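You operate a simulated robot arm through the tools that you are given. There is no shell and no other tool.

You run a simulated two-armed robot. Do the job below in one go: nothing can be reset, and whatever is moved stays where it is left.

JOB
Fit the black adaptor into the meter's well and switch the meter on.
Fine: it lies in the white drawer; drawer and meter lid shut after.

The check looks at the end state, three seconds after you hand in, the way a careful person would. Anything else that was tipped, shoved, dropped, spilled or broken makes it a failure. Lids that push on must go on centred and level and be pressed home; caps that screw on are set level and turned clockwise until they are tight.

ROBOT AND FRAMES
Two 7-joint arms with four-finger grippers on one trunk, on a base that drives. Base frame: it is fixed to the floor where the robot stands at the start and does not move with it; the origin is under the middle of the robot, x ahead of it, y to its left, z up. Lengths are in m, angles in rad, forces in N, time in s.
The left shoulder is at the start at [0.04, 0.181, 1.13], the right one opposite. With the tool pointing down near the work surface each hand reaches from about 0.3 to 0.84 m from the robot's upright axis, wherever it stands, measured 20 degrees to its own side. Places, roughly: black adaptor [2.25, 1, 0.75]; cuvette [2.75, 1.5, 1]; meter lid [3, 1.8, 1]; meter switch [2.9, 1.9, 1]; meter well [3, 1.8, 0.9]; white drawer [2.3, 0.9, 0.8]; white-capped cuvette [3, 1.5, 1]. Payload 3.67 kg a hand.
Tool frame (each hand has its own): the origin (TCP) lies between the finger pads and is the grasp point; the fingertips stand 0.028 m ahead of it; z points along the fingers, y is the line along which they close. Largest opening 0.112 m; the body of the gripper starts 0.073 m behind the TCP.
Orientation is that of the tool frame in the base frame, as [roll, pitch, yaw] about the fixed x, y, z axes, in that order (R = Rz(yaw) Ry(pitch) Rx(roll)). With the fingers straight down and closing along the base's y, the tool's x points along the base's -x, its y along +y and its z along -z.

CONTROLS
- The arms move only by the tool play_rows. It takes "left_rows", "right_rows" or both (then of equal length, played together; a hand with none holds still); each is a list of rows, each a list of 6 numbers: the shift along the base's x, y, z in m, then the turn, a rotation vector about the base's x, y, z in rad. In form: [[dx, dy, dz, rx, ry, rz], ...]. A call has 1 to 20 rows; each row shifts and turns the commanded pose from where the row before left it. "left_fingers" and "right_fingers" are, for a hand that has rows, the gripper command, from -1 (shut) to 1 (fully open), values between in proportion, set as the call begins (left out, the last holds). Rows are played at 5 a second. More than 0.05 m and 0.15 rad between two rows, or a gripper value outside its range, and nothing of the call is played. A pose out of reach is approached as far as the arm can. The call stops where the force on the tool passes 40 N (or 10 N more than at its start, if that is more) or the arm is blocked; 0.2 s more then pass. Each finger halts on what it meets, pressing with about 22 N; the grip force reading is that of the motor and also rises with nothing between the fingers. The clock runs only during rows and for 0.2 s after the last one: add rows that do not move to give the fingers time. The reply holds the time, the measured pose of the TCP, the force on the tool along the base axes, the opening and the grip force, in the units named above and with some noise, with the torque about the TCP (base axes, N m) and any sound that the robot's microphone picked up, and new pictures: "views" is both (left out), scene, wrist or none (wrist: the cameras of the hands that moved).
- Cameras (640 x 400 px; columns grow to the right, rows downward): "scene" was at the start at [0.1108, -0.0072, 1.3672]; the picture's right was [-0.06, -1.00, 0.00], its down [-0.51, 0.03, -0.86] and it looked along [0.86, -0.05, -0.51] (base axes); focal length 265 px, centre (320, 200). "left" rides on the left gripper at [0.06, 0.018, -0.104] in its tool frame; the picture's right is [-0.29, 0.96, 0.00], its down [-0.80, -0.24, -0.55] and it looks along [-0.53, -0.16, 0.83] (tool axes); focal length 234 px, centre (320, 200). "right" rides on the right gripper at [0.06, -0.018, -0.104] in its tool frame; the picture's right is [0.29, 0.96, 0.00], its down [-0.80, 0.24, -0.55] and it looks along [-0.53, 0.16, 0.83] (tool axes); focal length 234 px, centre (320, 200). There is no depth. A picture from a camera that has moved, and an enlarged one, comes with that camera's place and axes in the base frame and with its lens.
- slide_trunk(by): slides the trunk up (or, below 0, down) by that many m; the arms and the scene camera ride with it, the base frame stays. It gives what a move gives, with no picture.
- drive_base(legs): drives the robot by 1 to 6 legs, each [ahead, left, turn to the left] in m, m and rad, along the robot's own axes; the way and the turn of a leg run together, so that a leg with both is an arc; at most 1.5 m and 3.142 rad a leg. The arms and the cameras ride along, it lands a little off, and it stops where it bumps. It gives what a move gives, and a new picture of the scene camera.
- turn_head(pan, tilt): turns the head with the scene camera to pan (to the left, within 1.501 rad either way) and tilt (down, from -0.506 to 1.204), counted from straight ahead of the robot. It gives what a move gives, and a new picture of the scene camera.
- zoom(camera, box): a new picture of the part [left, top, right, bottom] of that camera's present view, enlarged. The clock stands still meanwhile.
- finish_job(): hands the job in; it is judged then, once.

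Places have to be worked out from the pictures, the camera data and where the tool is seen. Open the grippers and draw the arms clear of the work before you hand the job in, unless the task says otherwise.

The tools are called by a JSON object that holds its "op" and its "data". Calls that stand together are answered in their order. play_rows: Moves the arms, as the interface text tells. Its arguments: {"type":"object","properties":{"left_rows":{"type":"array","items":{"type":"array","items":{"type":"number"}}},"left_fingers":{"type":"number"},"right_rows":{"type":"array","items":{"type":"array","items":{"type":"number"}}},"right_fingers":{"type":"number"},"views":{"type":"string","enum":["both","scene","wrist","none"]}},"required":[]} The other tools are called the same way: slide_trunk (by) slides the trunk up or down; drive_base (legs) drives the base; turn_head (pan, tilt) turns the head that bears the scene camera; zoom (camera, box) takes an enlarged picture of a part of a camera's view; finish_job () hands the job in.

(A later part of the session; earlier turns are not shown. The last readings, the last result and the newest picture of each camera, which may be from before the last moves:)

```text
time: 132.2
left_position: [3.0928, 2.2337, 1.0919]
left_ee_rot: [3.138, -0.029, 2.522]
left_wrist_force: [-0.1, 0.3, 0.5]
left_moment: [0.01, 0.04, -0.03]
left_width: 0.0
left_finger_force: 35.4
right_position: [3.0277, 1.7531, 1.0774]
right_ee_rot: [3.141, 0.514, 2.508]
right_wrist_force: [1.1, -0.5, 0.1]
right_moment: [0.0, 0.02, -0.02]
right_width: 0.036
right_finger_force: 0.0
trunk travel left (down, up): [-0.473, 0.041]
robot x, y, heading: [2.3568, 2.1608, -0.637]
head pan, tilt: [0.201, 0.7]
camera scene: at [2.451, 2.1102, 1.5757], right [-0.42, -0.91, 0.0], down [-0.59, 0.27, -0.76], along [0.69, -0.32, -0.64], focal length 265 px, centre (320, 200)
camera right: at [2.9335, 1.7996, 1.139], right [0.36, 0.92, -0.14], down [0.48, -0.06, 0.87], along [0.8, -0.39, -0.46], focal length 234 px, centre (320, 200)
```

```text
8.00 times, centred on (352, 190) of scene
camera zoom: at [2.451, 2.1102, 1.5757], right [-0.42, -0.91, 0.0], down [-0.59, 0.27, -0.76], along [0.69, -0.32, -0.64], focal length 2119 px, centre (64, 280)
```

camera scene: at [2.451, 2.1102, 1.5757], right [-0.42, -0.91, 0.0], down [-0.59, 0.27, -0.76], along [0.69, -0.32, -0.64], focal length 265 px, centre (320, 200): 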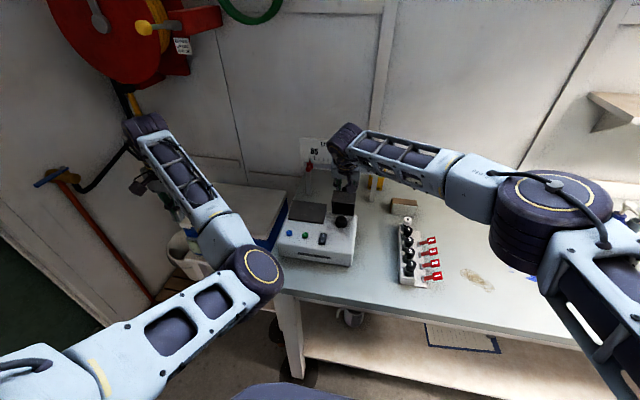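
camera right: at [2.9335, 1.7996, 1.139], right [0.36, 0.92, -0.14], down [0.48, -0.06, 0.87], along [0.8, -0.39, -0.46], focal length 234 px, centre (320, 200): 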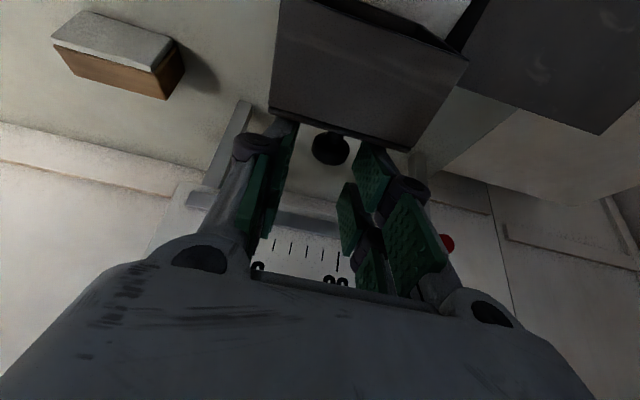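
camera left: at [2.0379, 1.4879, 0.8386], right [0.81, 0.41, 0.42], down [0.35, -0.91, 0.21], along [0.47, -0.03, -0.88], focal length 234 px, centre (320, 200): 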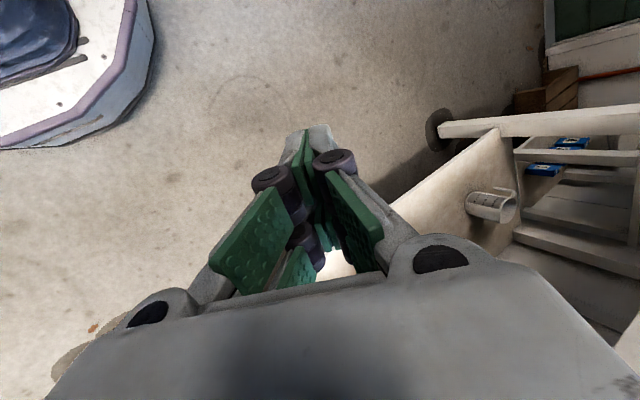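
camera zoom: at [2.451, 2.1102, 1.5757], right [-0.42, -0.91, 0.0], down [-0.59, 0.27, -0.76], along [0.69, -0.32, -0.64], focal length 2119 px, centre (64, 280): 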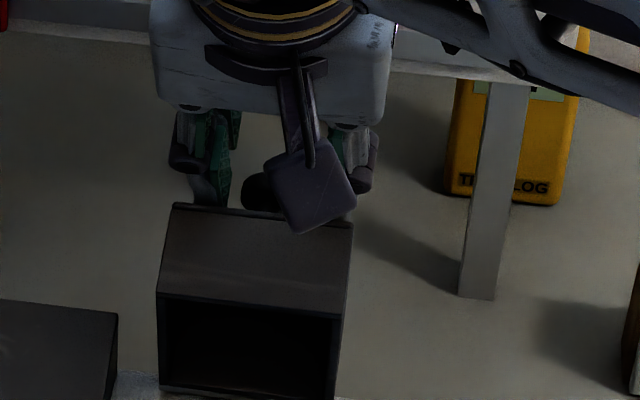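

The lid is tipping forward smoothly. I'll continue along the arc past vertical.

{"op": "play_rows", "data": {"right_rows": [[-0.0076, 0.0055, 0.0017, 0, 0, 0], [-0.0077, 0.0057, 0.0005, 0, 0, 0], [-0.0077, 0.0057, -0.0005, 0, 0, 0], [-0.0076, 0.0055, -0.0017, 0, 0, 0], [0, 0, 0, 0, 0, 0]], "views": "both"}}

{"op": "zoom", "data": {"camera": "scene", "box": [310, 160, 390, 225]}}

```text
time: 133.3
left_position: [3.0935, 2.2353, 1.0925]
left_ee_rot: [3.14, -0.028, 2.522]
left_wrist_force: [-0.1, -0.3, -0.4]
left_moment: [0.0, 0.03, 0.03]
left_width: 0.0
left_finger_force: 36.1
right_position: [2.998, 1.7749, 1.0799]
right_ee_rot: [3.138, 0.517, 2.51]
right_wrist_force: [-0.3, -0.1, -0.5]
right_moment: [-0.01, -0.01, 0.0]
right_width: 0.0358
right_finger_force: 0.1
trunk travel left (down, up): [-0.473, 0.041]
robot x, y, heading: [2.3571, 2.1582, -0.63]
head pan, tilt: [0.201, 0.7]
camera scene: at [2.4507, 2.1103, 1.5759], right [-0.42, -0.91, 0.0], down [-0.59, 0.27, -0.76], along [0.69, -0.32, -0.64], focal length 265 px, centre (320, 200)
camera right: at [2.9039, 1.8217, 1.1413], right [0.36, 0.92, -0.14], down [0.48, -0.06, 0.88], along [0.8, -0.39, -0.46], focal length 234 px, centre (320, 200)
```

scene: 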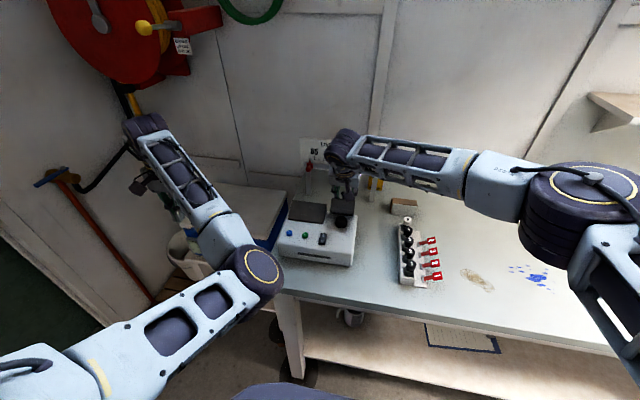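
right: 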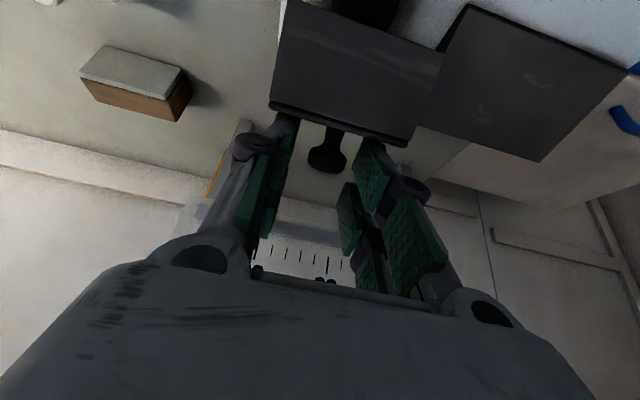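

```text
6.15 times, centred on (350, 192) of scene
camera zoom: at [2.4507, 2.1103, 1.5759], right [-0.42, -0.91, 0.0], down [-0.59, 0.27, -0.76], along [0.69, -0.32, -0.64], focal length 1630 px, centre (135, 246)
```

zoom: 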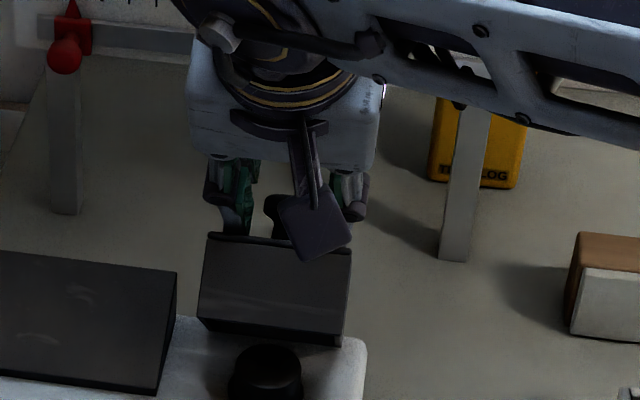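

The lid is about halfway down, with the fingertips now pushing on its back plate. I'll continue the arc, forward and increasingly downward.

{"op": "play_rows", "data": {"right_rows": [[-0.0072, 0.0053, -0.0014, 0, 0, 0], [-0.0069, 0.0051, -0.0025, 0, 0, 0], [-0.0066, 0.0048, -0.0037, 0, 0, 0], [-0.0062, 0.0045, -0.0047, 0, 0, 0], [0, 0, 0, 0, 0, 0]], "views": "both"}}

{"op": "zoom", "data": {"camera": "scene", "box": [310, 160, 390, 225]}}

```text
time: 134.6
left_position: [3.0931, 2.2344, 1.0919]
left_ee_rot: [3.139, -0.027, 2.522]
left_wrist_force: [0.2, 0.3, -1.0]
left_moment: [-0.01, 0.02, -0.04]
left_width: 0.0
left_finger_force: 35.4
right_position: [2.9712, 1.7947, 1.068]
right_ee_rot: [3.138, 0.515, 2.507]
right_wrist_force: [0.7, 0.3, 0.8]
right_moment: [0.02, 0.03, -0.02]
right_width: 0.0361
right_finger_force: 0.0
trunk travel left (down, up): [-0.473, 0.041]
robot x, y, heading: [2.3574, 2.1596, -0.638]
head pan, tilt: [0.201, 0.7]
camera scene: at [2.4506, 2.1103, 1.5759], right [-0.42, -0.91, 0.0], down [-0.59, 0.27, -0.76], along [0.69, -0.32, -0.64], focal length 265 px, centre (320, 200)
camera right: at [2.8764, 1.8416, 1.129], right [0.36, 0.92, -0.14], down [0.48, -0.06, 0.88], along [0.8, -0.39, -0.46], focal length 234 px, centre (320, 200)
```

scene: 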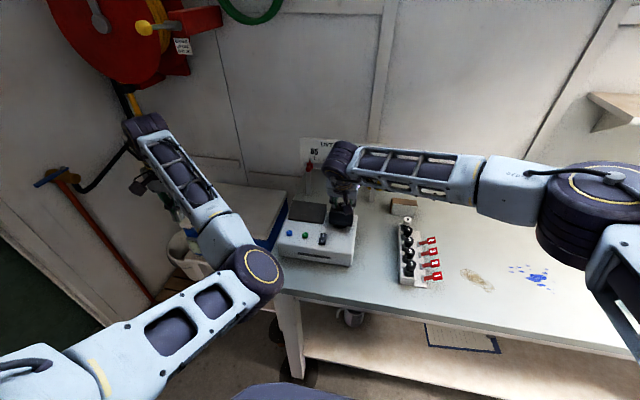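
right: 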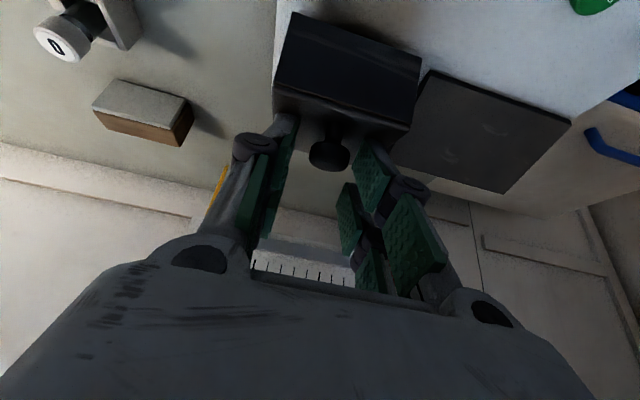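

```text
6.15 times, centred on (350, 192) of scene
camera zoom: at [2.4506, 2.1103, 1.5759], right [-0.42, -0.91, 0.0], down [-0.59, 0.27, -0.76], along [0.69, -0.32, -0.64], focal length 1630 px, centre (135, 246)
```

zoom: 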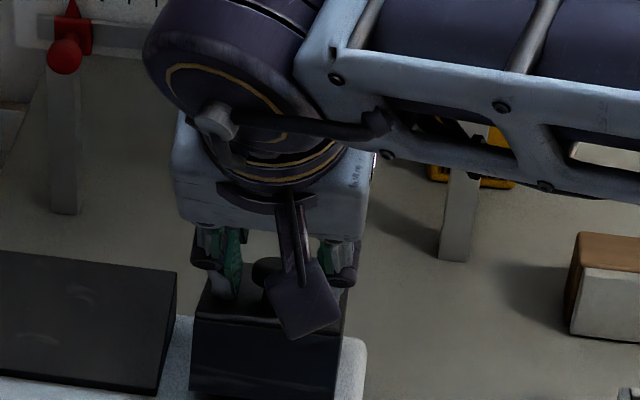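

The lid is nearly down over the adaptor. I'll continue gently to press it shut.

{"op": "play_rows", "data": {"right_rows": [[-0.0056, 0.0041, -0.0057, 0, 0, 0], [-0.0049, 0.0036, -0.0066, 0, 0, 0], [0, 0, 0, 0, 0, 0]], "views": "both"}}

{"op": "zoom", "data": {"camera": "right", "box": [200, 0, 480, 175]}}

```text
time: 135.3
left_position: [3.0936, 2.2348, 1.0916]
left_ee_rot: [3.138, -0.027, 2.521]
left_wrist_force: [0.5, 0.1, 1.0]
left_moment: [-0.02, 0.0, 0.01]
left_width: 0.0
left_finger_force: 36.0
right_position: [2.9595, 1.8008, 1.0549]
right_ee_rot: [3.138, 0.516, 2.506]
right_wrist_force: [0.5, -0.2, 0.0]
right_moment: [0.03, -0.01, 0.0]
right_width: 0.0361
right_finger_force: 0.1
trunk travel left (down, up): [-0.473, 0.041]
robot x, y, heading: [2.3544, 2.1609, -0.632]
head pan, tilt: [0.201, 0.7]
camera scene: at [2.4506, 2.1103, 1.5759], right [-0.42, -0.91, 0.0], down [-0.59, 0.27, -0.76], along [0.69, -0.32, -0.64], focal length 265 px, centre (320, 200)
camera right: at [2.865, 1.8488, 1.1165], right [0.36, 0.92, -0.14], down [0.48, -0.06, 0.88], along [0.8, -0.39, -0.46], focal length 234 px, centre (320, 200)
```

scene: 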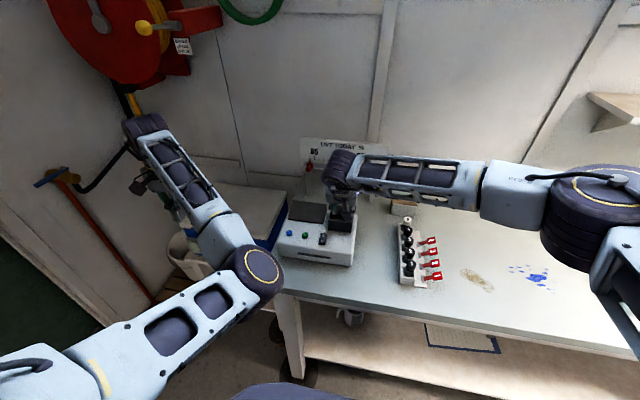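
right: 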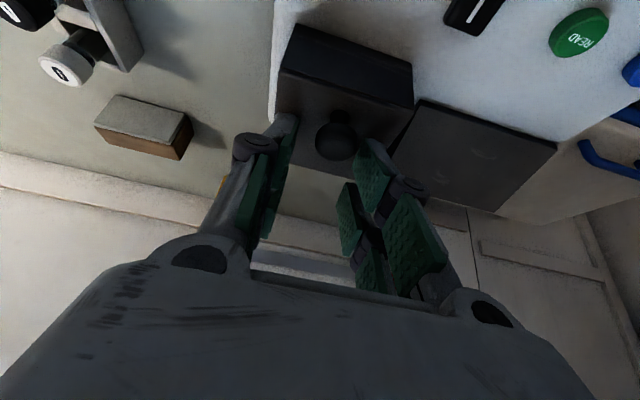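

```text
2.29 times, centred on (340, 88) of right
camera zoom: at [2.865, 1.8488, 1.1165], right [0.36, 0.92, -0.14], down [0.48, -0.06, 0.88], along [0.8, -0.39, -0.46], focal length 535 px, centre (274, 457)
```

zoom: 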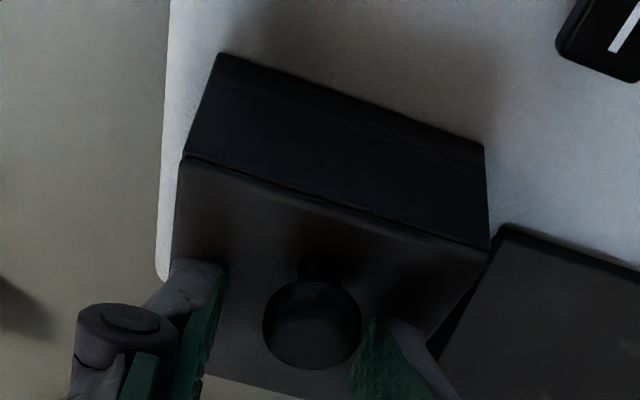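

The lid's front wall now sits on the meter. I'll lift the hand straight up and away, then inspect the lid.

{"op": "play_rows", "data": {"right_rows": [[0, 0, 0.02, 0, 0, 0], [0, 0, 0.04, 0, 0, 0], [0, 0, 0.045, 0, 0, 0], [-0.0161, 0.0118, 0.03, 0.059, 0.0807, 0], [-0.0242, 0.0177, 0.02, 0.059, 0.0807, 0], [-0.0323, 0.0236, 0, 0.059, 0.0807, 0], [-0.0323, 0.0236, 0, 0.059, 0.0807, 0], [-0.0242, 0.0177, 0, 0.064, 0.0875, 0], [0, 0, 0, 0, 0, 0]], "right_fingers": -1, "views": "both"}}

{"op": "zoom", "data": {"camera": "scene", "box": [265, 170, 385, 270]}}

```text
time: 137.3
left_position: [3.093, 2.2348, 1.0919]
left_ee_rot: [3.138, -0.025, 2.522]
left_wrist_force: [-0.3, -0.5, -0.1]
left_moment: [0.02, 0.01, -0.01]
left_width: 0.0002
left_finger_force: 35.6
right_position: [2.8299, 1.8958, 1.21]
right_ee_rot: [3.14, 0.009, 2.508]
right_wrist_force: [0.3, 0.0, 0.0]
right_moment: [0.01, 0.0, 0.0]
right_width: 0.0
right_finger_force: 36.3
trunk travel left (down, up): [-0.473, 0.041]
robot x, y, heading: [2.3531, 2.1588, -0.633]
head pan, tilt: [0.201, 0.7]
camera scene: at [2.4502, 2.1102, 1.5759], right [-0.42, -0.91, 0.0], down [-0.59, 0.27, -0.76], along [0.69, -0.32, -0.64], focal length 265 px, centre (320, 200)
camera right: at [2.7701, 1.9173, 1.3141], right [0.34, 0.94, 0.0], down [0.78, -0.28, 0.56], along [0.53, -0.19, -0.83], focal length 234 px, centre (320, 200)
```

scene: 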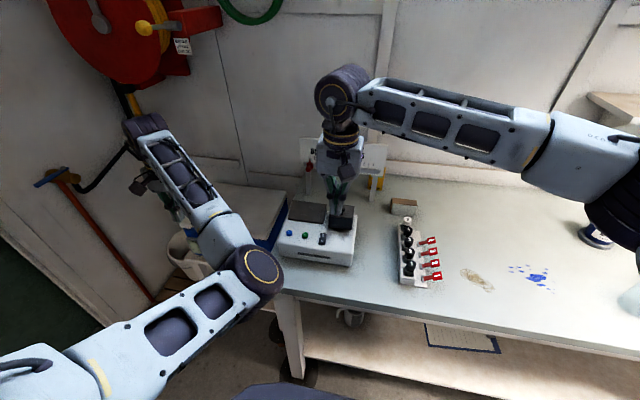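
right: 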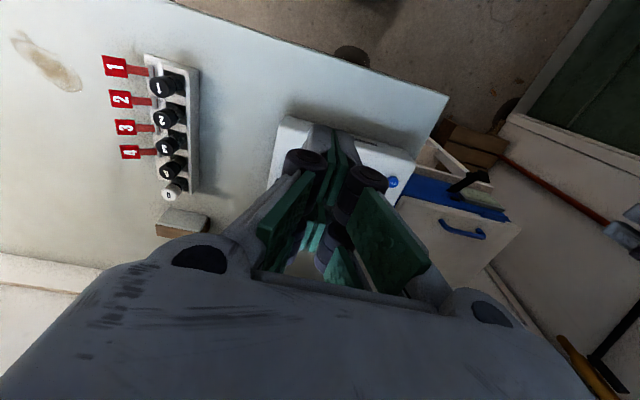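

```text
4.00 times, centred on (325, 220) of scene
camera zoom: at [2.4502, 2.1102, 1.5759], right [-0.42, -0.91, 0.0], down [-0.59, 0.27, -0.76], along [0.69, -0.32, -0.64], focal length 1059 px, centre (300, 120)
```

zoom: 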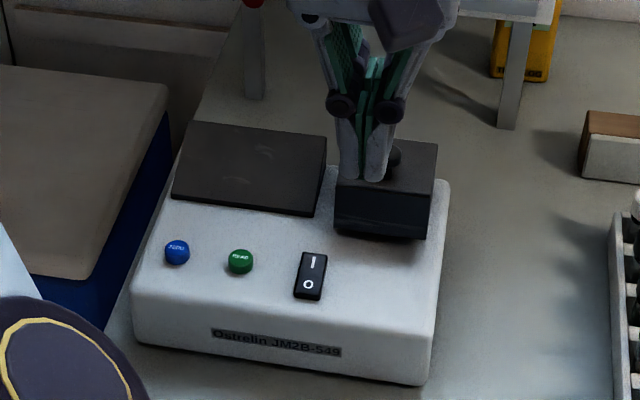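

The lid looks closed. I'll move the hand aside to check whether it is fully down.

{"op": "play_rows", "data": {"right_rows": [[-0.0236, -0.0323, 0, 0, 0, 0], [-0.0236, -0.0323, 0, 0, 0, 0], [-0.0236, -0.0323, 0, 0, 0, 0], [0, 0, 0, 0, 0, 0]], "views": "wrist"}}

{"op": "zoom", "data": {"camera": "scene", "box": [310, 190, 374, 240]}}

{"op": "zoom", "data": {"camera": "right", "box": [350, 80, 510, 180]}}

```text
time: 138.3
left_position: [3.0938, 2.2342, 1.0911]
left_ee_rot: [3.138, -0.028, 2.521]
left_wrist_force: [0.1, 0.2, -0.3]
left_moment: [-0.03, 0.01, 0.02]
left_width: 0.0
left_finger_force: 35.7
right_position: [2.7601, 1.8014, 1.2103]
right_ee_rot: [3.14, 0.009, 2.508]
right_wrist_force: [-0.5, -0.3, 0.5]
right_moment: [-0.02, 0.0, 0.01]
right_width: 0.0
right_finger_force: 35.9
trunk travel left (down, up): [-0.473, 0.041]
robot x, y, heading: [2.3598, 2.1597, -0.632]
head pan, tilt: [0.201, 0.7]
camera right: at [2.6998, 1.8218, 1.3142], right [0.33, 0.94, 0.0], down [0.78, -0.28, 0.56], along [0.53, -0.19, -0.83], focal length 234 px, centre (320, 200)
```

right: 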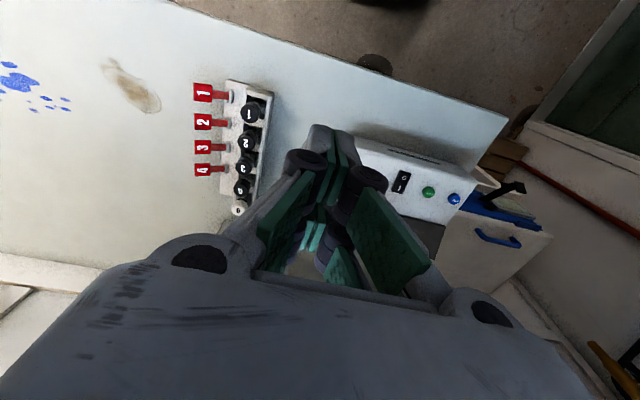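

```text
8.00 times, centred on (342, 215) of scene
camera zoom: at [2.4509, 2.1108, 1.5759], right [-0.42, -0.91, 0.0], down [-0.59, 0.27, -0.76], along [0.69, -0.32, -0.64], focal length 2119 px, centre (144, 80)
```

zoom: 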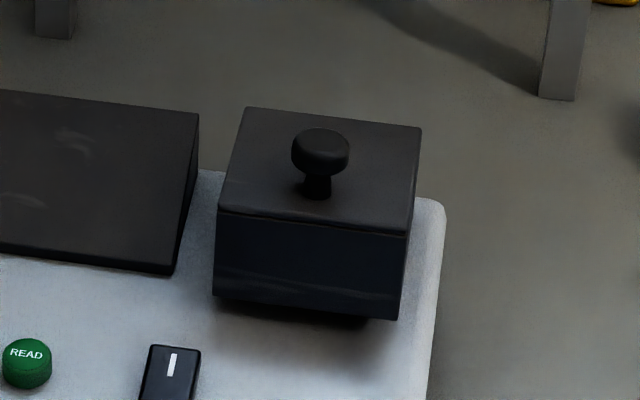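

```text
4.00 times, centred on (430, 130) of right
camera zoom: at [2.6998, 1.8218, 1.3142], right [0.33, 0.94, 0.0], down [0.78, -0.28, 0.56], along [0.53, -0.19, -0.83], focal length 937 px, centre (-120, 480)
```

zoom: 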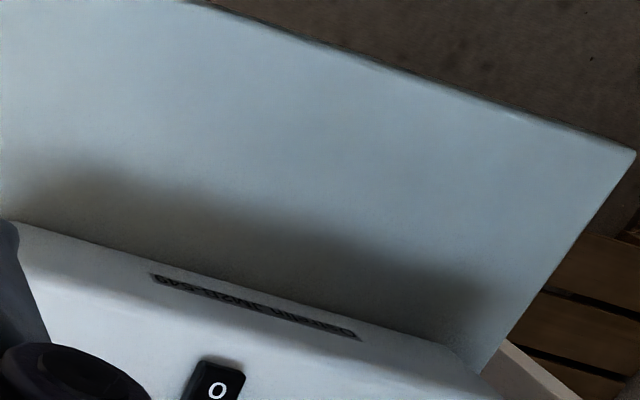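

There is a thin dark gap under the lid's front edge, so it may not be fully home. I'll position closed fingers above the lid's knob, at about (2.968, 1.799), and press it down gently.

{"op": "play_rows", "data": {"right_rows": [[0.0416, -0.0005, 0, 0, 0, 0], [0.0416, -0.0005, 0, 0, 0, 0], [0.0416, -0.0005, 0, 0, 0, 0], [0.0416, -0.0005, 0, 0, 0, 0], [0.0416, -0.0005, -0.02, 0, 0, 0], [0, 0, -0.04, 0, 0, 0], [0, 0, -0.04, 0, 0, 0], [0, 0, 0, 0, 0, 0]], "views": "wrist"}}

{"op": "zoom", "data": {"camera": "scene", "box": [310, 175, 374, 225]}}

```text
time: 140.2
left_position: [3.093, 2.2365, 1.0922]
left_ee_rot: [-3.141, -0.028, 2.521]
left_wrist_force: [0.7, -0.6, 0.3]
left_moment: [-0.01, 0.0, -0.02]
left_width: 0.0
left_finger_force: 35.4
right_position: [2.971, 1.8002, 1.1091]
right_ee_rot: [3.141, 0.009, 2.509]
right_wrist_force: [0.0, 0.4, 0.4]
right_moment: [-0.04, 0.03, -0.03]
right_width: 0.0001
right_finger_force: 36.1
trunk travel left (down, up): [-0.473, 0.041]
robot x, y, heading: [2.355, 2.1563, -0.629]
head pan, tilt: [0.201, 0.7]
camera right: at [2.9105, 1.8208, 1.2117], right [0.33, 0.94, 0.0], down [0.78, -0.28, 0.56], along [0.53, -0.19, -0.83], focal length 234 px, centre (320, 200)
```

right: 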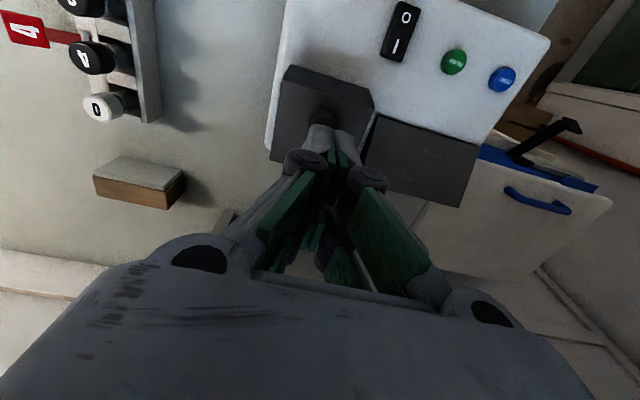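

```text
8.00 times, centred on (342, 200) of scene
camera zoom: at [2.451, 2.1127, 1.576], right [-0.42, -0.91, 0.0], down [-0.59, 0.27, -0.76], along [0.69, -0.32, -0.64], focal length 2119 px, centre (144, 200)
```

zoom: 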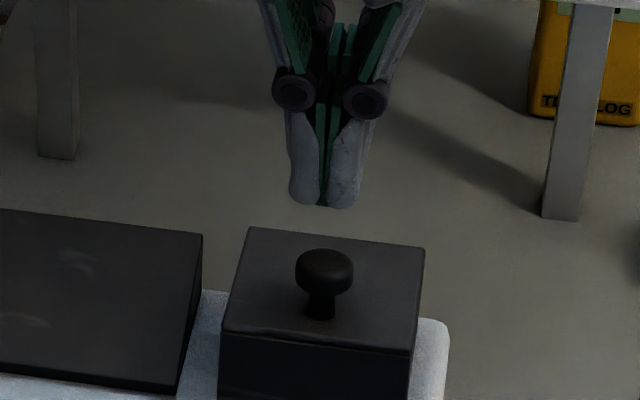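

The closed fingertips are above the knob by about 4 cm. I'll lower toward it and press lightly until the force rises.

{"op": "play_rows", "data": {"right_rows": [[-0.001, 0, -0.015, 0, 0, 0], [-0.001, 0, -0.015, 0, 0, 0], [0, 0, -0.004, 0, 0, 0], [0, 0, -0.004, 0, 0, 0], [0, 0, -0.003, 0, 0, 0], [0, 0, 0, 0, 0, 0]], "views": "wrist"}}

{"op": "zoom", "data": {"camera": "scene", "box": [310, 190, 374, 240]}}

```text
time: 141.6
left_position: [3.0933, 2.2333, 1.0911]
left_ee_rot: [3.139, -0.028, 2.523]
left_wrist_force: [-0.3, 0.1, 0.3]
left_moment: [0.02, 0.0, -0.01]
left_width: 0.0
left_finger_force: 35.4
right_position: [2.9658, 1.7979, 1.0681]
right_ee_rot: [3.14, 0.009, 2.51]
right_wrist_force: [1.0, -0.7, -0.2]
right_moment: [-0.01, -0.01, 0.03]
right_width: 0.0001
right_finger_force: 35.6
trunk travel left (down, up): [-0.473, 0.041]
robot x, y, heading: [2.3565, 2.1606, -0.633]
head pan, tilt: [0.201, 0.7]
camera right: at [2.9063, 1.8185, 1.1723], right [0.34, 0.94, 0.0], down [0.78, -0.28, 0.56], along [0.53, -0.19, -0.83], focal length 234 px, centre (320, 200)
```

right: 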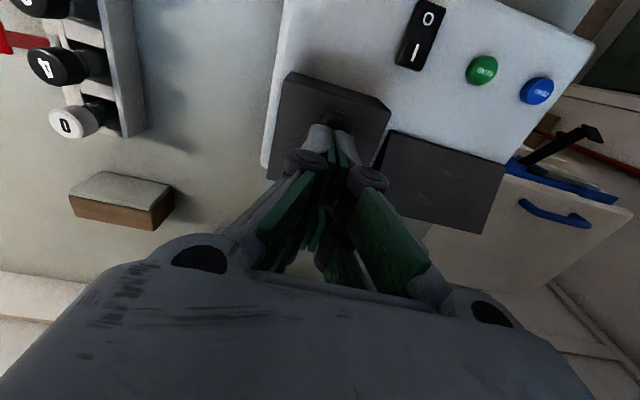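

```text
8.00 times, centred on (342, 215) of scene
camera zoom: at [2.4503, 2.11, 1.5759], right [-0.42, -0.91, 0.0], down [-0.59, 0.27, -0.76], along [0.69, -0.32, -0.64], focal length 2119 px, centre (144, 80)
```

zoom: 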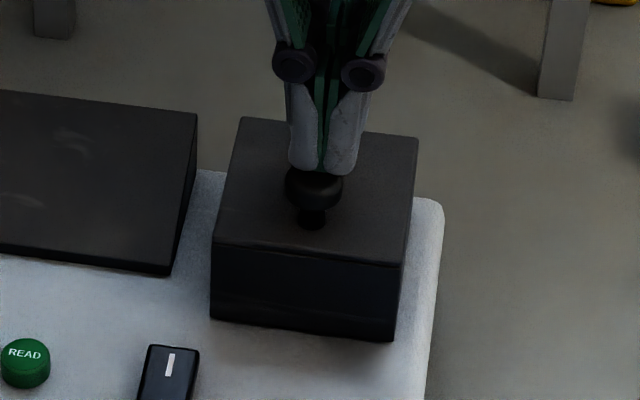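

The lid went down: its front edge now sits flush on the meter with no gap. I'll press a little more to confirm it's home.

{"op": "play_rows", "data": {"right_rows": [[0, 0, -0.002, 0, 0, 0], [0, 0, -0.002, 0, 0, 0], [0, 0, -0.002, 0, 0, 0], [0, 0, 0, 0, 0, 0]], "views": "none"}}

{"op": "zoom", "data": {"camera": "scene", "box": [310, 190, 374, 240]}}

```text
time: 142.6
left_position: [3.093, 2.2352, 1.0924]
left_ee_rot: [3.138, -0.025, 2.522]
left_wrist_force: [0.0, -0.3, 0.1]
left_moment: [-0.01, 0.01, 0.02]
left_width: 0.0
left_finger_force: 35.6
right_position: [2.966, 1.7967, 1.0646]
right_ee_rot: [3.137, 0.009, 2.508]
right_wrist_force: [2.5, 0.6, 11.1]
right_moment: [0.17, 0.14, -0.03]
right_width: 0.0062
right_finger_force: 35.8
trunk travel left (down, up): [-0.473, 0.041]
robot x, y, heading: [2.3546, 2.1624, -0.63]
head pan, tilt: [0.201, 0.7]
```

```text
8.00 times, centred on (342, 215) of scene
camera zoom: at [2.4496, 2.1109, 1.5761], right [-0.42, -0.91, 0.0], down [-0.58, 0.27, -0.77], along [0.69, -0.32, -0.64], focal length 2119 px, centre (144, 80)
```

zoom: 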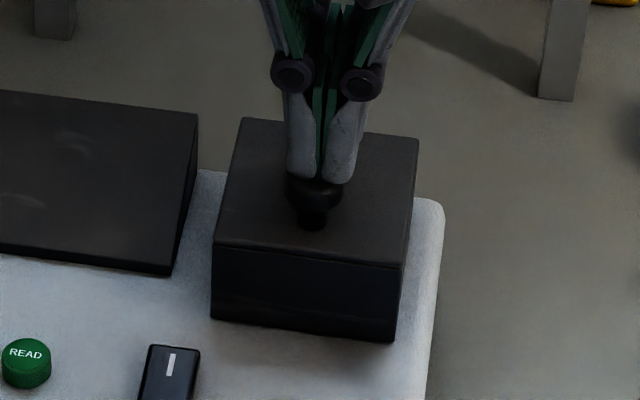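

The lid is home: flush, and bearing 11 N. Next is the rocker switch at roughly (2.935, 1.876): I'll lift, turn the closed gripper 90° so its thin side spans the rocker's "I" half, and hover above it.

{"op": "play_rows", "data": {"right_rows": [[0, 0, 0.02, 0, 0, 0], [0, 0, 0.045, 0, 0, 0], [0, 0, 0.045, 0, 0, 0], [0, 0, 0.03, 0, 0, 0], [-0.0027, 0.0071, 0, 0, 0, -0.1425], [-0.0027, 0.0071, 0, 0, 0, -0.1425], [-0.0027, 0.0071, 0, 0, 0, -0.1425], [-0.0027, 0.0071, 0, 0, 0, -0.1425], [-0.0027, 0.0071, 0, 0, 0, -0.1425], [-0.0027, 0.0071, 0, 0, 0, -0.1425], [-0.0027, 0.0071, 0, 0, 0, -0.1425], [-0.0027, 0.0071, 0, 0, 0, -0.1425], [-0.0027, 0.0071, 0, 0, 0, -0.1425], [-0.0027, 0.0071, 0, 0, 0, -0.1425], [-0.0023, 0.0069, 0, 0, 0, -0.1425], [0, 0, 0, 0, 0, 0]], "right_fingers": -1, "views": "both"}}

{"op": "zoom", "data": {"camera": "scene", "box": [265, 170, 385, 270]}}

```text
time: 145.9
left_position: [3.0931, 2.2345, 1.0919]
left_ee_rot: [3.139, -0.028, 2.523]
left_wrist_force: [0.2, -0.2, -0.1]
left_moment: [0.01, 0.0, -0.01]
left_width: 0.0
left_finger_force: 35.9
right_position: [2.9362, 1.8762, 1.2038]
right_ee_rot: [3.139, 0.008, 0.94]
right_wrist_force: [0.4, 0.1, -0.2]
right_moment: [0.0, -0.03, 0.05]
right_width: 0.0
right_finger_force: 36.0
trunk travel left (down, up): [-0.473, 0.041]
robot x, y, heading: [2.3587, 2.1614, -0.63]
head pan, tilt: [0.201, 0.7]
camera scene: at [2.4505, 2.1101, 1.5759], right [-0.42, -0.91, 0.0], down [-0.59, 0.27, -0.76], along [0.69, -0.32, -0.64], focal length 265 px, centre (320, 200)
camera right: at [2.9581, 1.9352, 1.3073], right [0.94, -0.33, 0.0], down [-0.27, -0.78, 0.56], along [-0.19, -0.53, -0.83], focal length 234 px, centre (320, 200)
```

scene: 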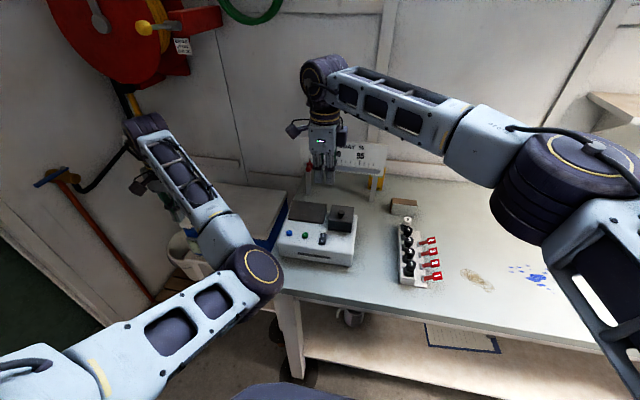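
right: 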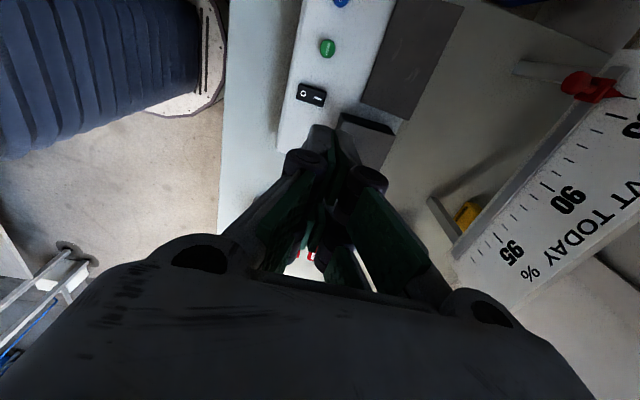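

```text
4.00 times, centred on (325, 220) of scene
camera zoom: at [2.4505, 2.1101, 1.5759], right [-0.42, -0.91, 0.0], down [-0.59, 0.27, -0.76], along [0.69, -0.32, -0.64], focal length 1059 px, centre (300, 120)
```

zoom: 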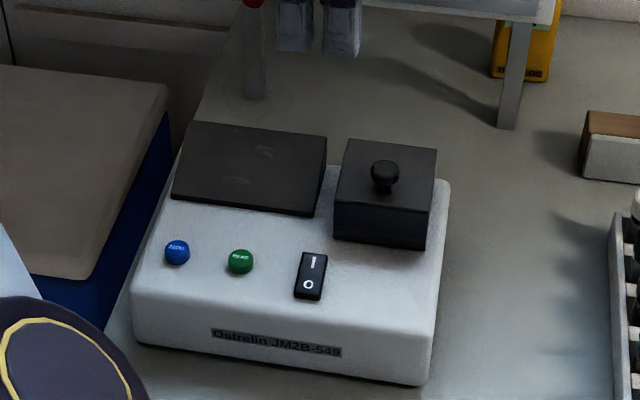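

The lid is flat and closed. I'll measure the rocker precisely from the rotated wrist camera.

{"op": "zoom", "data": {"camera": "right", "box": [270, 60, 382, 130]}}

{"op": "zoom", "data": {"camera": "scene", "box": [320, 225, 352, 250]}}

```text
5.71 times, centred on (326, 95) of right
camera zoom: at [2.9581, 1.9352, 1.3073], right [0.94, -0.33, 0.0], down [-0.27, -0.78, 0.56], along [-0.19, -0.53, -0.83], focal length 1338 px, centre (286, 800)
```

zoom: 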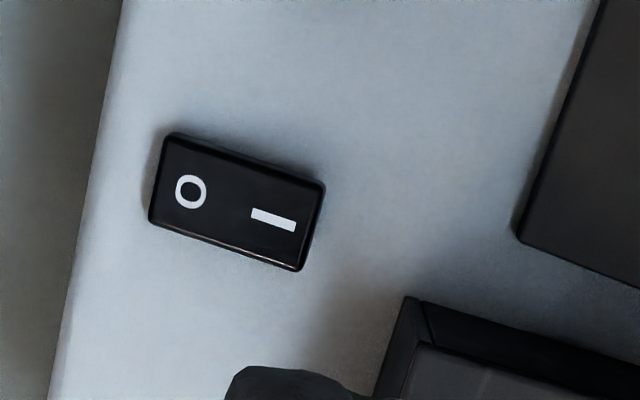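

```text
16.00 times, centred on (336, 238) of scene
camera zoom: at [2.4505, 2.1101, 1.5759], right [-0.42, -0.91, 0.0], down [-0.59, 0.27, -0.76], along [0.69, -0.32, -0.64], focal length 4237 px, centre (64, -400)
```

zoom: 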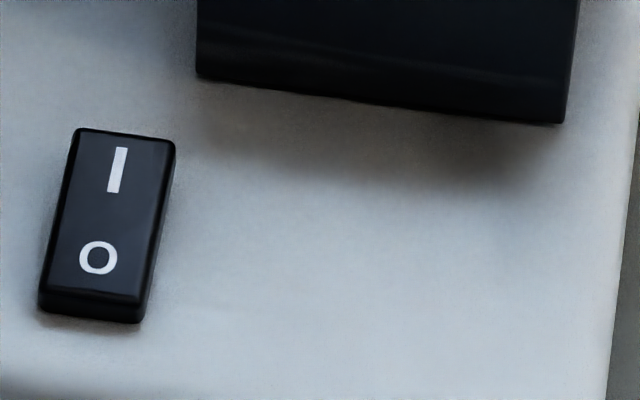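

The "I" half is centred at along-bench 1.437, depth about 0.129. I'll shift so one finger blade lies over it and lower to about 3 cm above.

{"op": "play_rows", "data": {"right_rows": [[-0.0072, -0.0098, 0, 0, 0, 0], [0, 0, -0.045, 0, 0, 0], [0, 0, -0.045, 0, 0, 0], [0, 0, -0.045, 0, 0, 0], [0, 0, -0.03, 0, 0, 0], [0, 0, 0, 0, 0, 0], [0, 0, 0, 0, 0, 0]], "views": "both"}}

{"op": "zoom", "data": {"camera": "scene", "box": [310, 205, 374, 255]}}

{"op": "zoom", "data": {"camera": "right", "box": [260, 60, 420, 160]}}

```text
time: 147.6
left_position: [3.0939, 2.2336, 1.0919]
left_ee_rot: [3.138, -0.027, 2.523]
left_wrist_force: [0.0, 0.4, 0.2]
left_moment: [0.0, 0.02, 0.01]
left_width: 0.0001
left_finger_force: 35.2
right_position: [2.9295, 1.8627, 1.0382]
right_ee_rot: [3.14, 0.01, 0.942]
right_wrist_force: [-0.1, -0.2, 0.3]
right_moment: [0.01, 0.02, 0.0]
right_width: 0.0001
right_finger_force: 35.7
trunk travel left (down, up): [-0.473, 0.041]
robot x, y, heading: [2.3562, 2.1607, -0.634]
head pan, tilt: [0.201, 0.7]
camera scene: at [2.4503, 2.1102, 1.5759], right [-0.42, -0.91, 0.0], down [-0.59, 0.27, -0.76], along [0.69, -0.32, -0.64], focal length 265 px, centre (320, 200)
camera right: at [2.9517, 1.9234, 1.1412], right [0.94, -0.33, 0.0], down [-0.27, -0.78, 0.56], along [-0.19, -0.53, -0.83], focal length 234 px, centre (320, 200)
```

scene: 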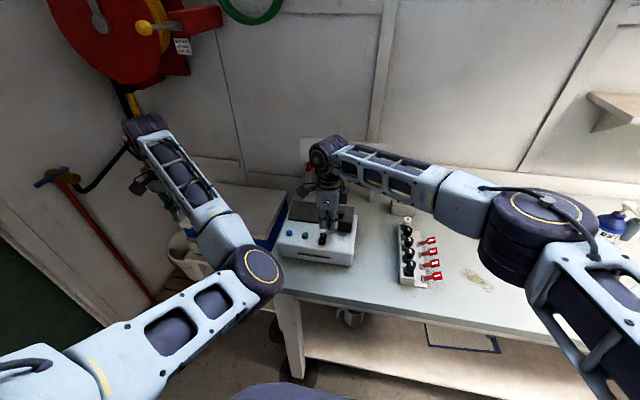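
right: 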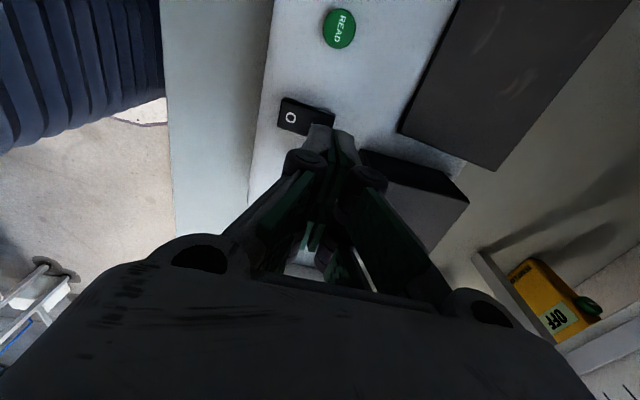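

```text
8.00 times, centred on (342, 230) of scene
camera zoom: at [2.4503, 2.1102, 1.5759], right [-0.42, -0.91, 0.0], down [-0.59, 0.27, -0.76], along [0.69, -0.32, -0.64], focal length 2119 px, centre (144, -40)
```

zoom: 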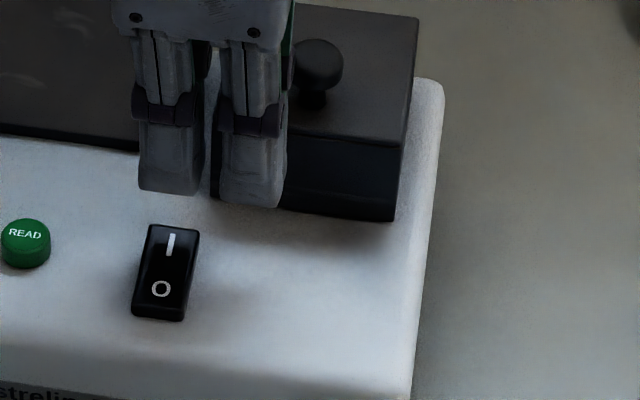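

```text
4.00 times, centred on (340, 110) of right
camera zoom: at [2.9517, 1.9234, 1.1412], right [0.94, -0.33, 0.0], down [-0.27, -0.78, 0.56], along [-0.19, -0.53, -0.83], focal length 937 px, centre (240, 560)
```

zoom: 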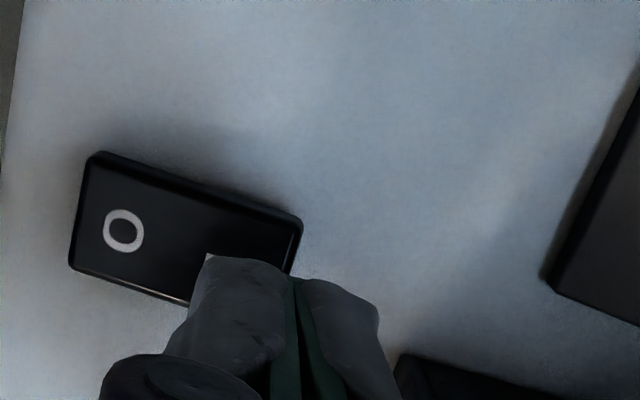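

One blade is directly over the rocker's "I" half. I'll lower in small steps and press until it clicks over.

{"op": "play_rows", "data": {"right_rows": [[0, 0, -0.01, 0, 0, 0], [0, 0, -0.008, 0, 0, 0], [0, 0, -0.004, 0, 0, 0], [0, 0, -0.003, 0, 0, 0], [0, 0, 0, 0, 0, 0]], "views": "none"}}

{"op": "zoom", "data": {"camera": "scene", "box": [310, 205, 374, 255]}}

```text
time: 148.8
left_position: [3.0935, 2.2344, 1.0922]
left_ee_rot: [3.14, -0.028, 2.522]
left_wrist_force: [0.4, -0.3, -0.9]
left_moment: [-0.01, -0.01, -0.01]
left_width: 0.0
left_finger_force: 35.9
right_position: [2.9296, 1.8648, 1.0123]
right_ee_rot: [3.14, 0.009, 0.942]
right_wrist_force: [-0.3, 0.7, 0.4]
right_moment: [0.0, 0.01, 0.0]
right_width: 0.0002
right_finger_force: 35.6
trunk travel left (down, up): [-0.473, 0.041]
robot x, y, heading: [2.3575, 2.1609, -0.631]
head pan, tilt: [0.201, 0.7]
```

```text
8.00 times, centred on (342, 230) of scene
camera zoom: at [2.4505, 2.1102, 1.5759], right [-0.42, -0.91, 0.0], down [-0.59, 0.27, -0.76], along [0.69, -0.32, -0.64], focal length 2119 px, centre (144, -40)
```

zoom: 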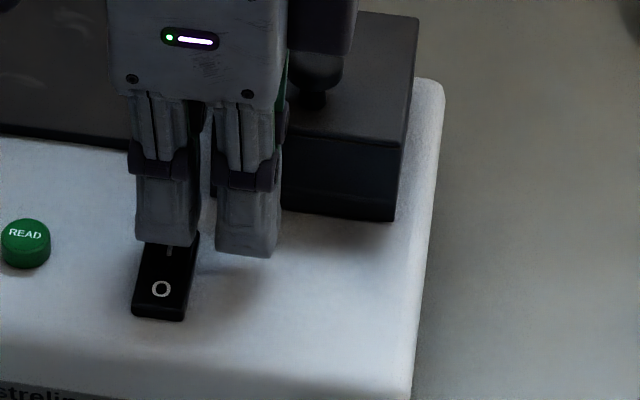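

The tip is just above the rocker. A dark part of the gripper is near the lid's knob in this view, so I'll check that clearance before pressing.

{"op": "zoom", "data": {"camera": "scene", "box": [285, 150, 405, 250]}}

{"op": "zoom", "data": {"camera": "right", "box": [200, 60, 480, 235]}}

```text
4.00 times, centred on (345, 200) of scene
camera zoom: at [2.4505, 2.1102, 1.5759], right [-0.42, -0.91, 0.0], down [-0.59, 0.27, -0.76], along [0.69, -0.32, -0.64], focal length 1059 px, centre (220, 200)
```

zoom: 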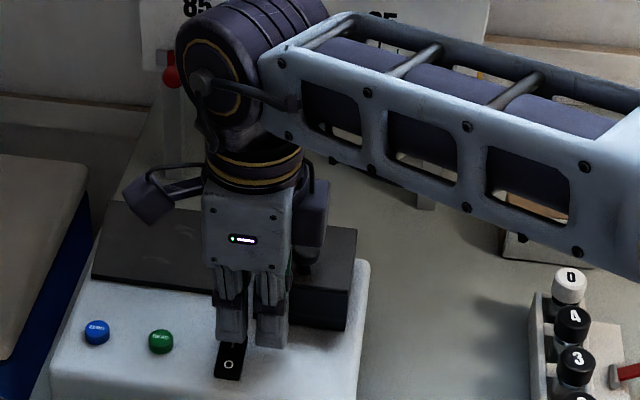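

```text
2.29 times, centred on (340, 148) of right
camera zoom: at [2.9504, 1.9254, 1.1164], right [0.94, -0.33, 0.0], down [-0.27, -0.78, 0.56], along [-0.19, -0.53, -0.83], focal length 535 px, centre (274, 320)
```

zoom: 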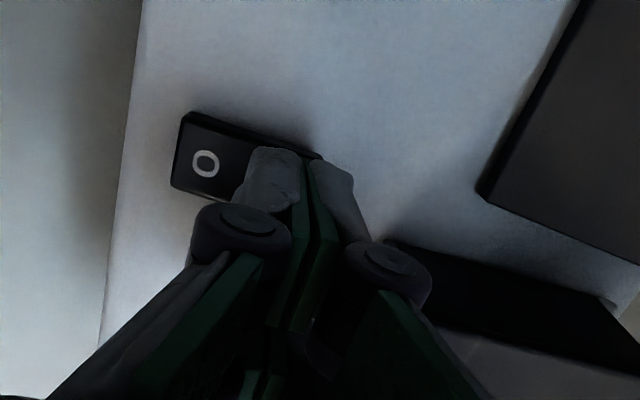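

The gripper body stays well above the knob (about 5 cm). I'll press on in small steps.

{"op": "play_rows", "data": {"right_rows": [[0, 0, -0.002, 0, 0, 0], [0, 0, -0.002, 0, 0, 0], [0, 0, -0.002, 0, 0, 0], [0, 0, 0, 0, 0, 0]], "views": "none"}}

```text
time: 149.8
left_position: [3.0938, 2.2339, 1.0913]
left_ee_rot: [3.137, -0.029, 2.522]
left_wrist_force: [0.0, -0.2, 0.5]
left_moment: [-0.01, -0.01, 0.03]
left_width: 0.0001
left_finger_force: 35.9
right_position: [2.9296, 1.8641, 1.0069]
right_ee_rot: [3.137, 0.01, 0.94]
right_wrist_force: [4.7, -2.3, 2.5]
right_moment: [-0.04, -0.13, -0.08]
right_width: 0.0001
right_finger_force: 35.3
trunk travel left (down, up): [-0.473, 0.041]
robot x, y, heading: [2.3561, 2.1602, -0.635]
head pan, tilt: [0.201, 0.7]
```

First contact with the rocker's raised "I" side. Pressing further.

{"op": "play_rows", "data": {"right_rows": [[0, 0, -0.002, 0, 0, 0], [0, 0, -0.002, 0, 0, 0], [0, 0, 0, 0, 0, 0]], "views": "none"}}

{"op": "zoom", "data": {"camera": "scene", "box": [310, 205, 374, 255]}}

```text
time: 150.6
left_position: [3.0925, 2.2338, 1.0924]
left_ee_rot: [3.138, -0.025, 2.523]
left_wrist_force: [0.8, -0.7, 0.0]
left_moment: [0.03, -0.04, 0.0]
left_width: 0.0001
left_finger_force: 35.6
right_position: [2.9302, 1.8652, 1.0035]
right_ee_rot: [3.138, 0.009, 0.942]
right_wrist_force: [6.3, -3.8, 16.4]
right_moment: [0.15, -0.27, -0.12]
right_width: 0.0
right_finger_force: 35.3
trunk travel left (down, up): [-0.473, 0.041]
robot x, y, heading: [2.3549, 2.1573, -0.631]
head pan, tilt: [0.201, 0.7]
```

```text
8.00 times, centred on (342, 230) of scene
camera zoom: at [2.4499, 2.1102, 1.576], right [-0.42, -0.91, 0.0], down [-0.58, 0.27, -0.77], along [0.69, -0.32, -0.64], focal length 2119 px, centre (144, -40)
```

zoom: 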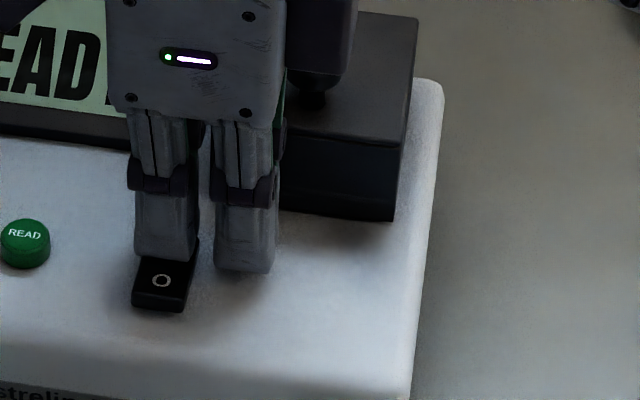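

The rocker has tipped over (the "O" end is up) and the meter's screen has lit up. I'll lift the hand straight up and check the display and switch.

{"op": "play_rows", "data": {"right_rows": [[0, 0, 0.01, 0, 0, 0], [0, 0, 0.03, 0, 0, 0], [0, 0, 0.045, 0, 0, 0], [0, 0, 0.045, 0, 0, 0], [0, 0, 0.045, 0, 0, 0], [-0.0323, 0.0236, 0.02, 0, 0, 0], [-0.0323, 0.0236, 0, 0, 0, 0], [-0.0323, 0.0236, 0, 0, 0, 0], [0, 0, 0, 0, 0, 0]], "views": "scene"}}

{"op": "zoom", "data": {"camera": "scene", "box": [265, 170, 385, 270]}}

```text
time: 152.6
left_position: [3.0938, 2.2328, 1.0923]
left_ee_rot: [3.138, -0.029, 2.521]
left_wrist_force: [0.4, 0.0, 0.8]
left_moment: [0.01, 0.01, 0.02]
left_width: 0.0001
left_finger_force: 36.2
right_position: [2.8301, 1.9352, 1.1994]
right_ee_rot: [3.14, 0.009, 0.94]
right_wrist_force: [0.7, 0.8, 0.3]
right_moment: [0.0, 0.0, -0.01]
right_width: 0.0
right_finger_force: 35.8
trunk travel left (down, up): [-0.473, 0.041]
robot x, y, heading: [2.356, 2.1615, -0.636]
head pan, tilt: [0.201, 0.7]
camera scene: at [2.4506, 2.1099, 1.5759], right [-0.42, -0.91, 0.0], down [-0.59, 0.27, -0.76], along [0.69, -0.32, -0.64], focal length 265 px, centre (320, 200)
```

scene: 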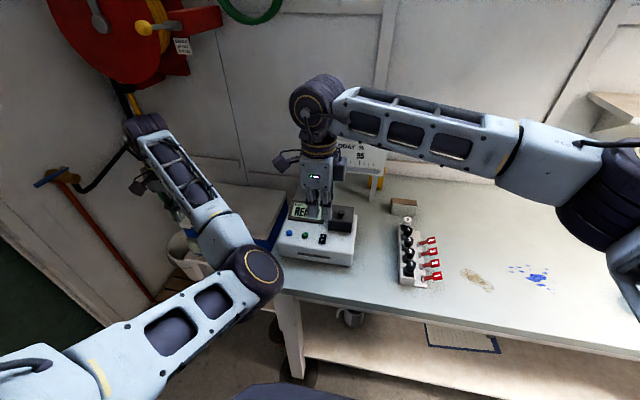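

```text
4.00 times, centred on (325, 220) of scene
camera zoom: at [2.4506, 2.1099, 1.5759], right [-0.42, -0.91, 0.0], down [-0.59, 0.27, -0.76], along [0.69, -0.32, -0.64], focal length 1059 px, centre (300, 120)
```

zoom: 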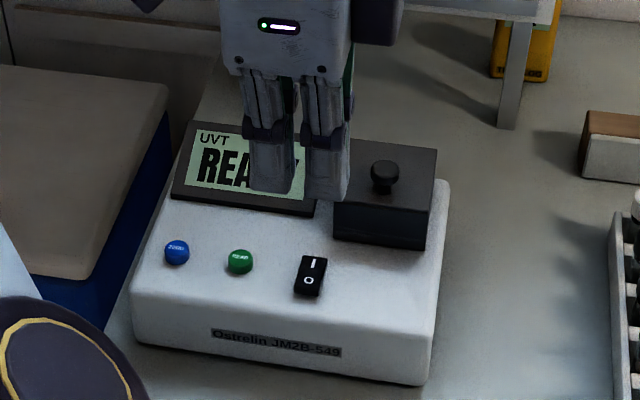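

The display reads "UVT READY", the rocker is on "I", and the lid is shut flat. I'll open both grippers and back the base away from the bench, then inspect the drawer again.

{"op": "play_rows", "data": {"right_rows": [[0, 0, 0.02, 0, 0, 0], [-0.0242, 0.0177, 0.02, 0, 0, 0], [-0.0242, 0.0177, 0, 0, 0, 0], [0, 0, 0, 0, 0, 0]], "left_rows": [[0, 0, 0.02, 0, 0, 0], [0, 0, 0.02, 0, 0, 0], [0, 0, 0, 0, 0, 0], [0, 0, 0, 0, 0, 0]], "right_fingers": 0.5, "left_fingers": 0.5, "views": "none"}}

{"op": "drive_base", "data": {"legs": [[-0.2, 0, 0]]}}

{"op": "turn_head", "data": {"pan": -0.75, "tilt": 0.55}}

```text
time: 153.6
left_position: [3.0936, 2.2343, 1.1328]
left_ee_rot: [3.139, -0.028, 2.52]
left_wrist_force: [-0.5, 0.0, -0.5]
left_moment: [0.04, 0.03, -0.01]
left_width: 0.084
left_finger_force: 0.1
right_position: [2.7826, 1.9722, 1.2374]
right_ee_rot: [3.14, 0.008, 0.94]
right_wrist_force: [0.5, -1.0, -0.6]
right_moment: [0.01, 0.02, -0.03]
right_width: 0.0838
right_finger_force: 0.0
trunk travel left (down, up): [-0.473, 0.041]
robot x, y, heading: [2.3559, 2.1596, -0.631]
head pan, tilt: [0.201, 0.7]
```

```text
time: 155.2
left_position: [2.9325, 2.3509, 1.1311]
left_ee_rot: [3.138, -0.03, 2.519]
left_wrist_force: [0.3, 0.1, -0.2]
left_moment: [0.01, 0.01, 0.0]
left_width: 0.0842
left_finger_force: 0.1
right_position: [2.6214, 2.0886, 1.2371]
right_ee_rot: [-3.14, 0.008, 0.939]
right_wrist_force: [-0.5, -0.5, 1.1]
right_moment: [0.02, 0.03, 0.0]
right_width: 0.0839
right_finger_force: 0.1
trunk travel left (down, up): [-0.473, 0.041]
robot x, y, heading: [2.1922, 2.278, -0.632]
head pan, tilt: [0.201, 0.7]
camera scene: at [2.29, 2.2279, 1.5757], right [-0.42, -0.91, 0.0], down [-0.59, 0.27, -0.76], along [0.69, -0.32, -0.65], focal length 265 px, centre (320, 200)
```

scene: 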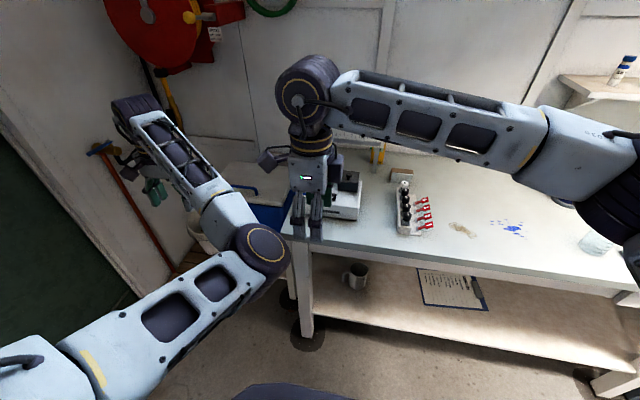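

```text
time: 156.4
left_position: [2.9321, 2.3523, 1.1325]
left_ee_rot: [3.138, -0.029, 2.522]
left_wrist_force: [-1.0, -0.2, 0.9]
left_moment: [0.03, 0.02, 0.0]
left_width: 0.0837
left_finger_force: 0.1
right_position: [2.6194, 2.0911, 1.2385]
right_ee_rot: [3.139, 0.01, 0.94]
right_wrist_force: [-0.7, 0.2, 0.3]
right_moment: [-0.01, -0.01, -0.01]
right_width: 0.0841
right_finger_force: 0.1
trunk travel left (down, up): [-0.473, 0.041]
robot x, y, heading: [2.1953, 2.2777, -0.636]
head pan, tilt: [-0.75, 0.55]
camera scene: at [2.2275, 2.1767, 1.589], right [-0.98, -0.19, 0.0], down [-0.1, 0.51, -0.85], along [0.16, -0.84, -0.52], focal length 265 px, centre (320, 200)
```

scene: 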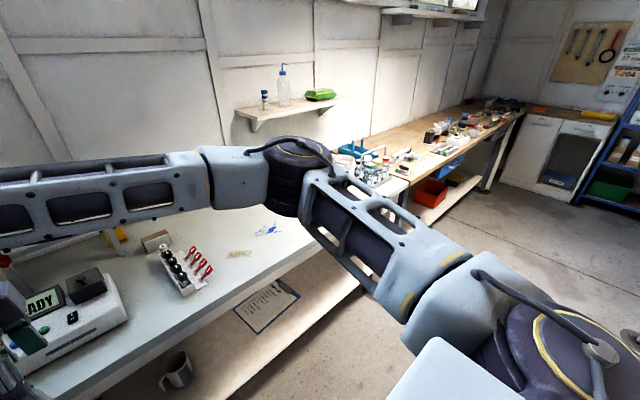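

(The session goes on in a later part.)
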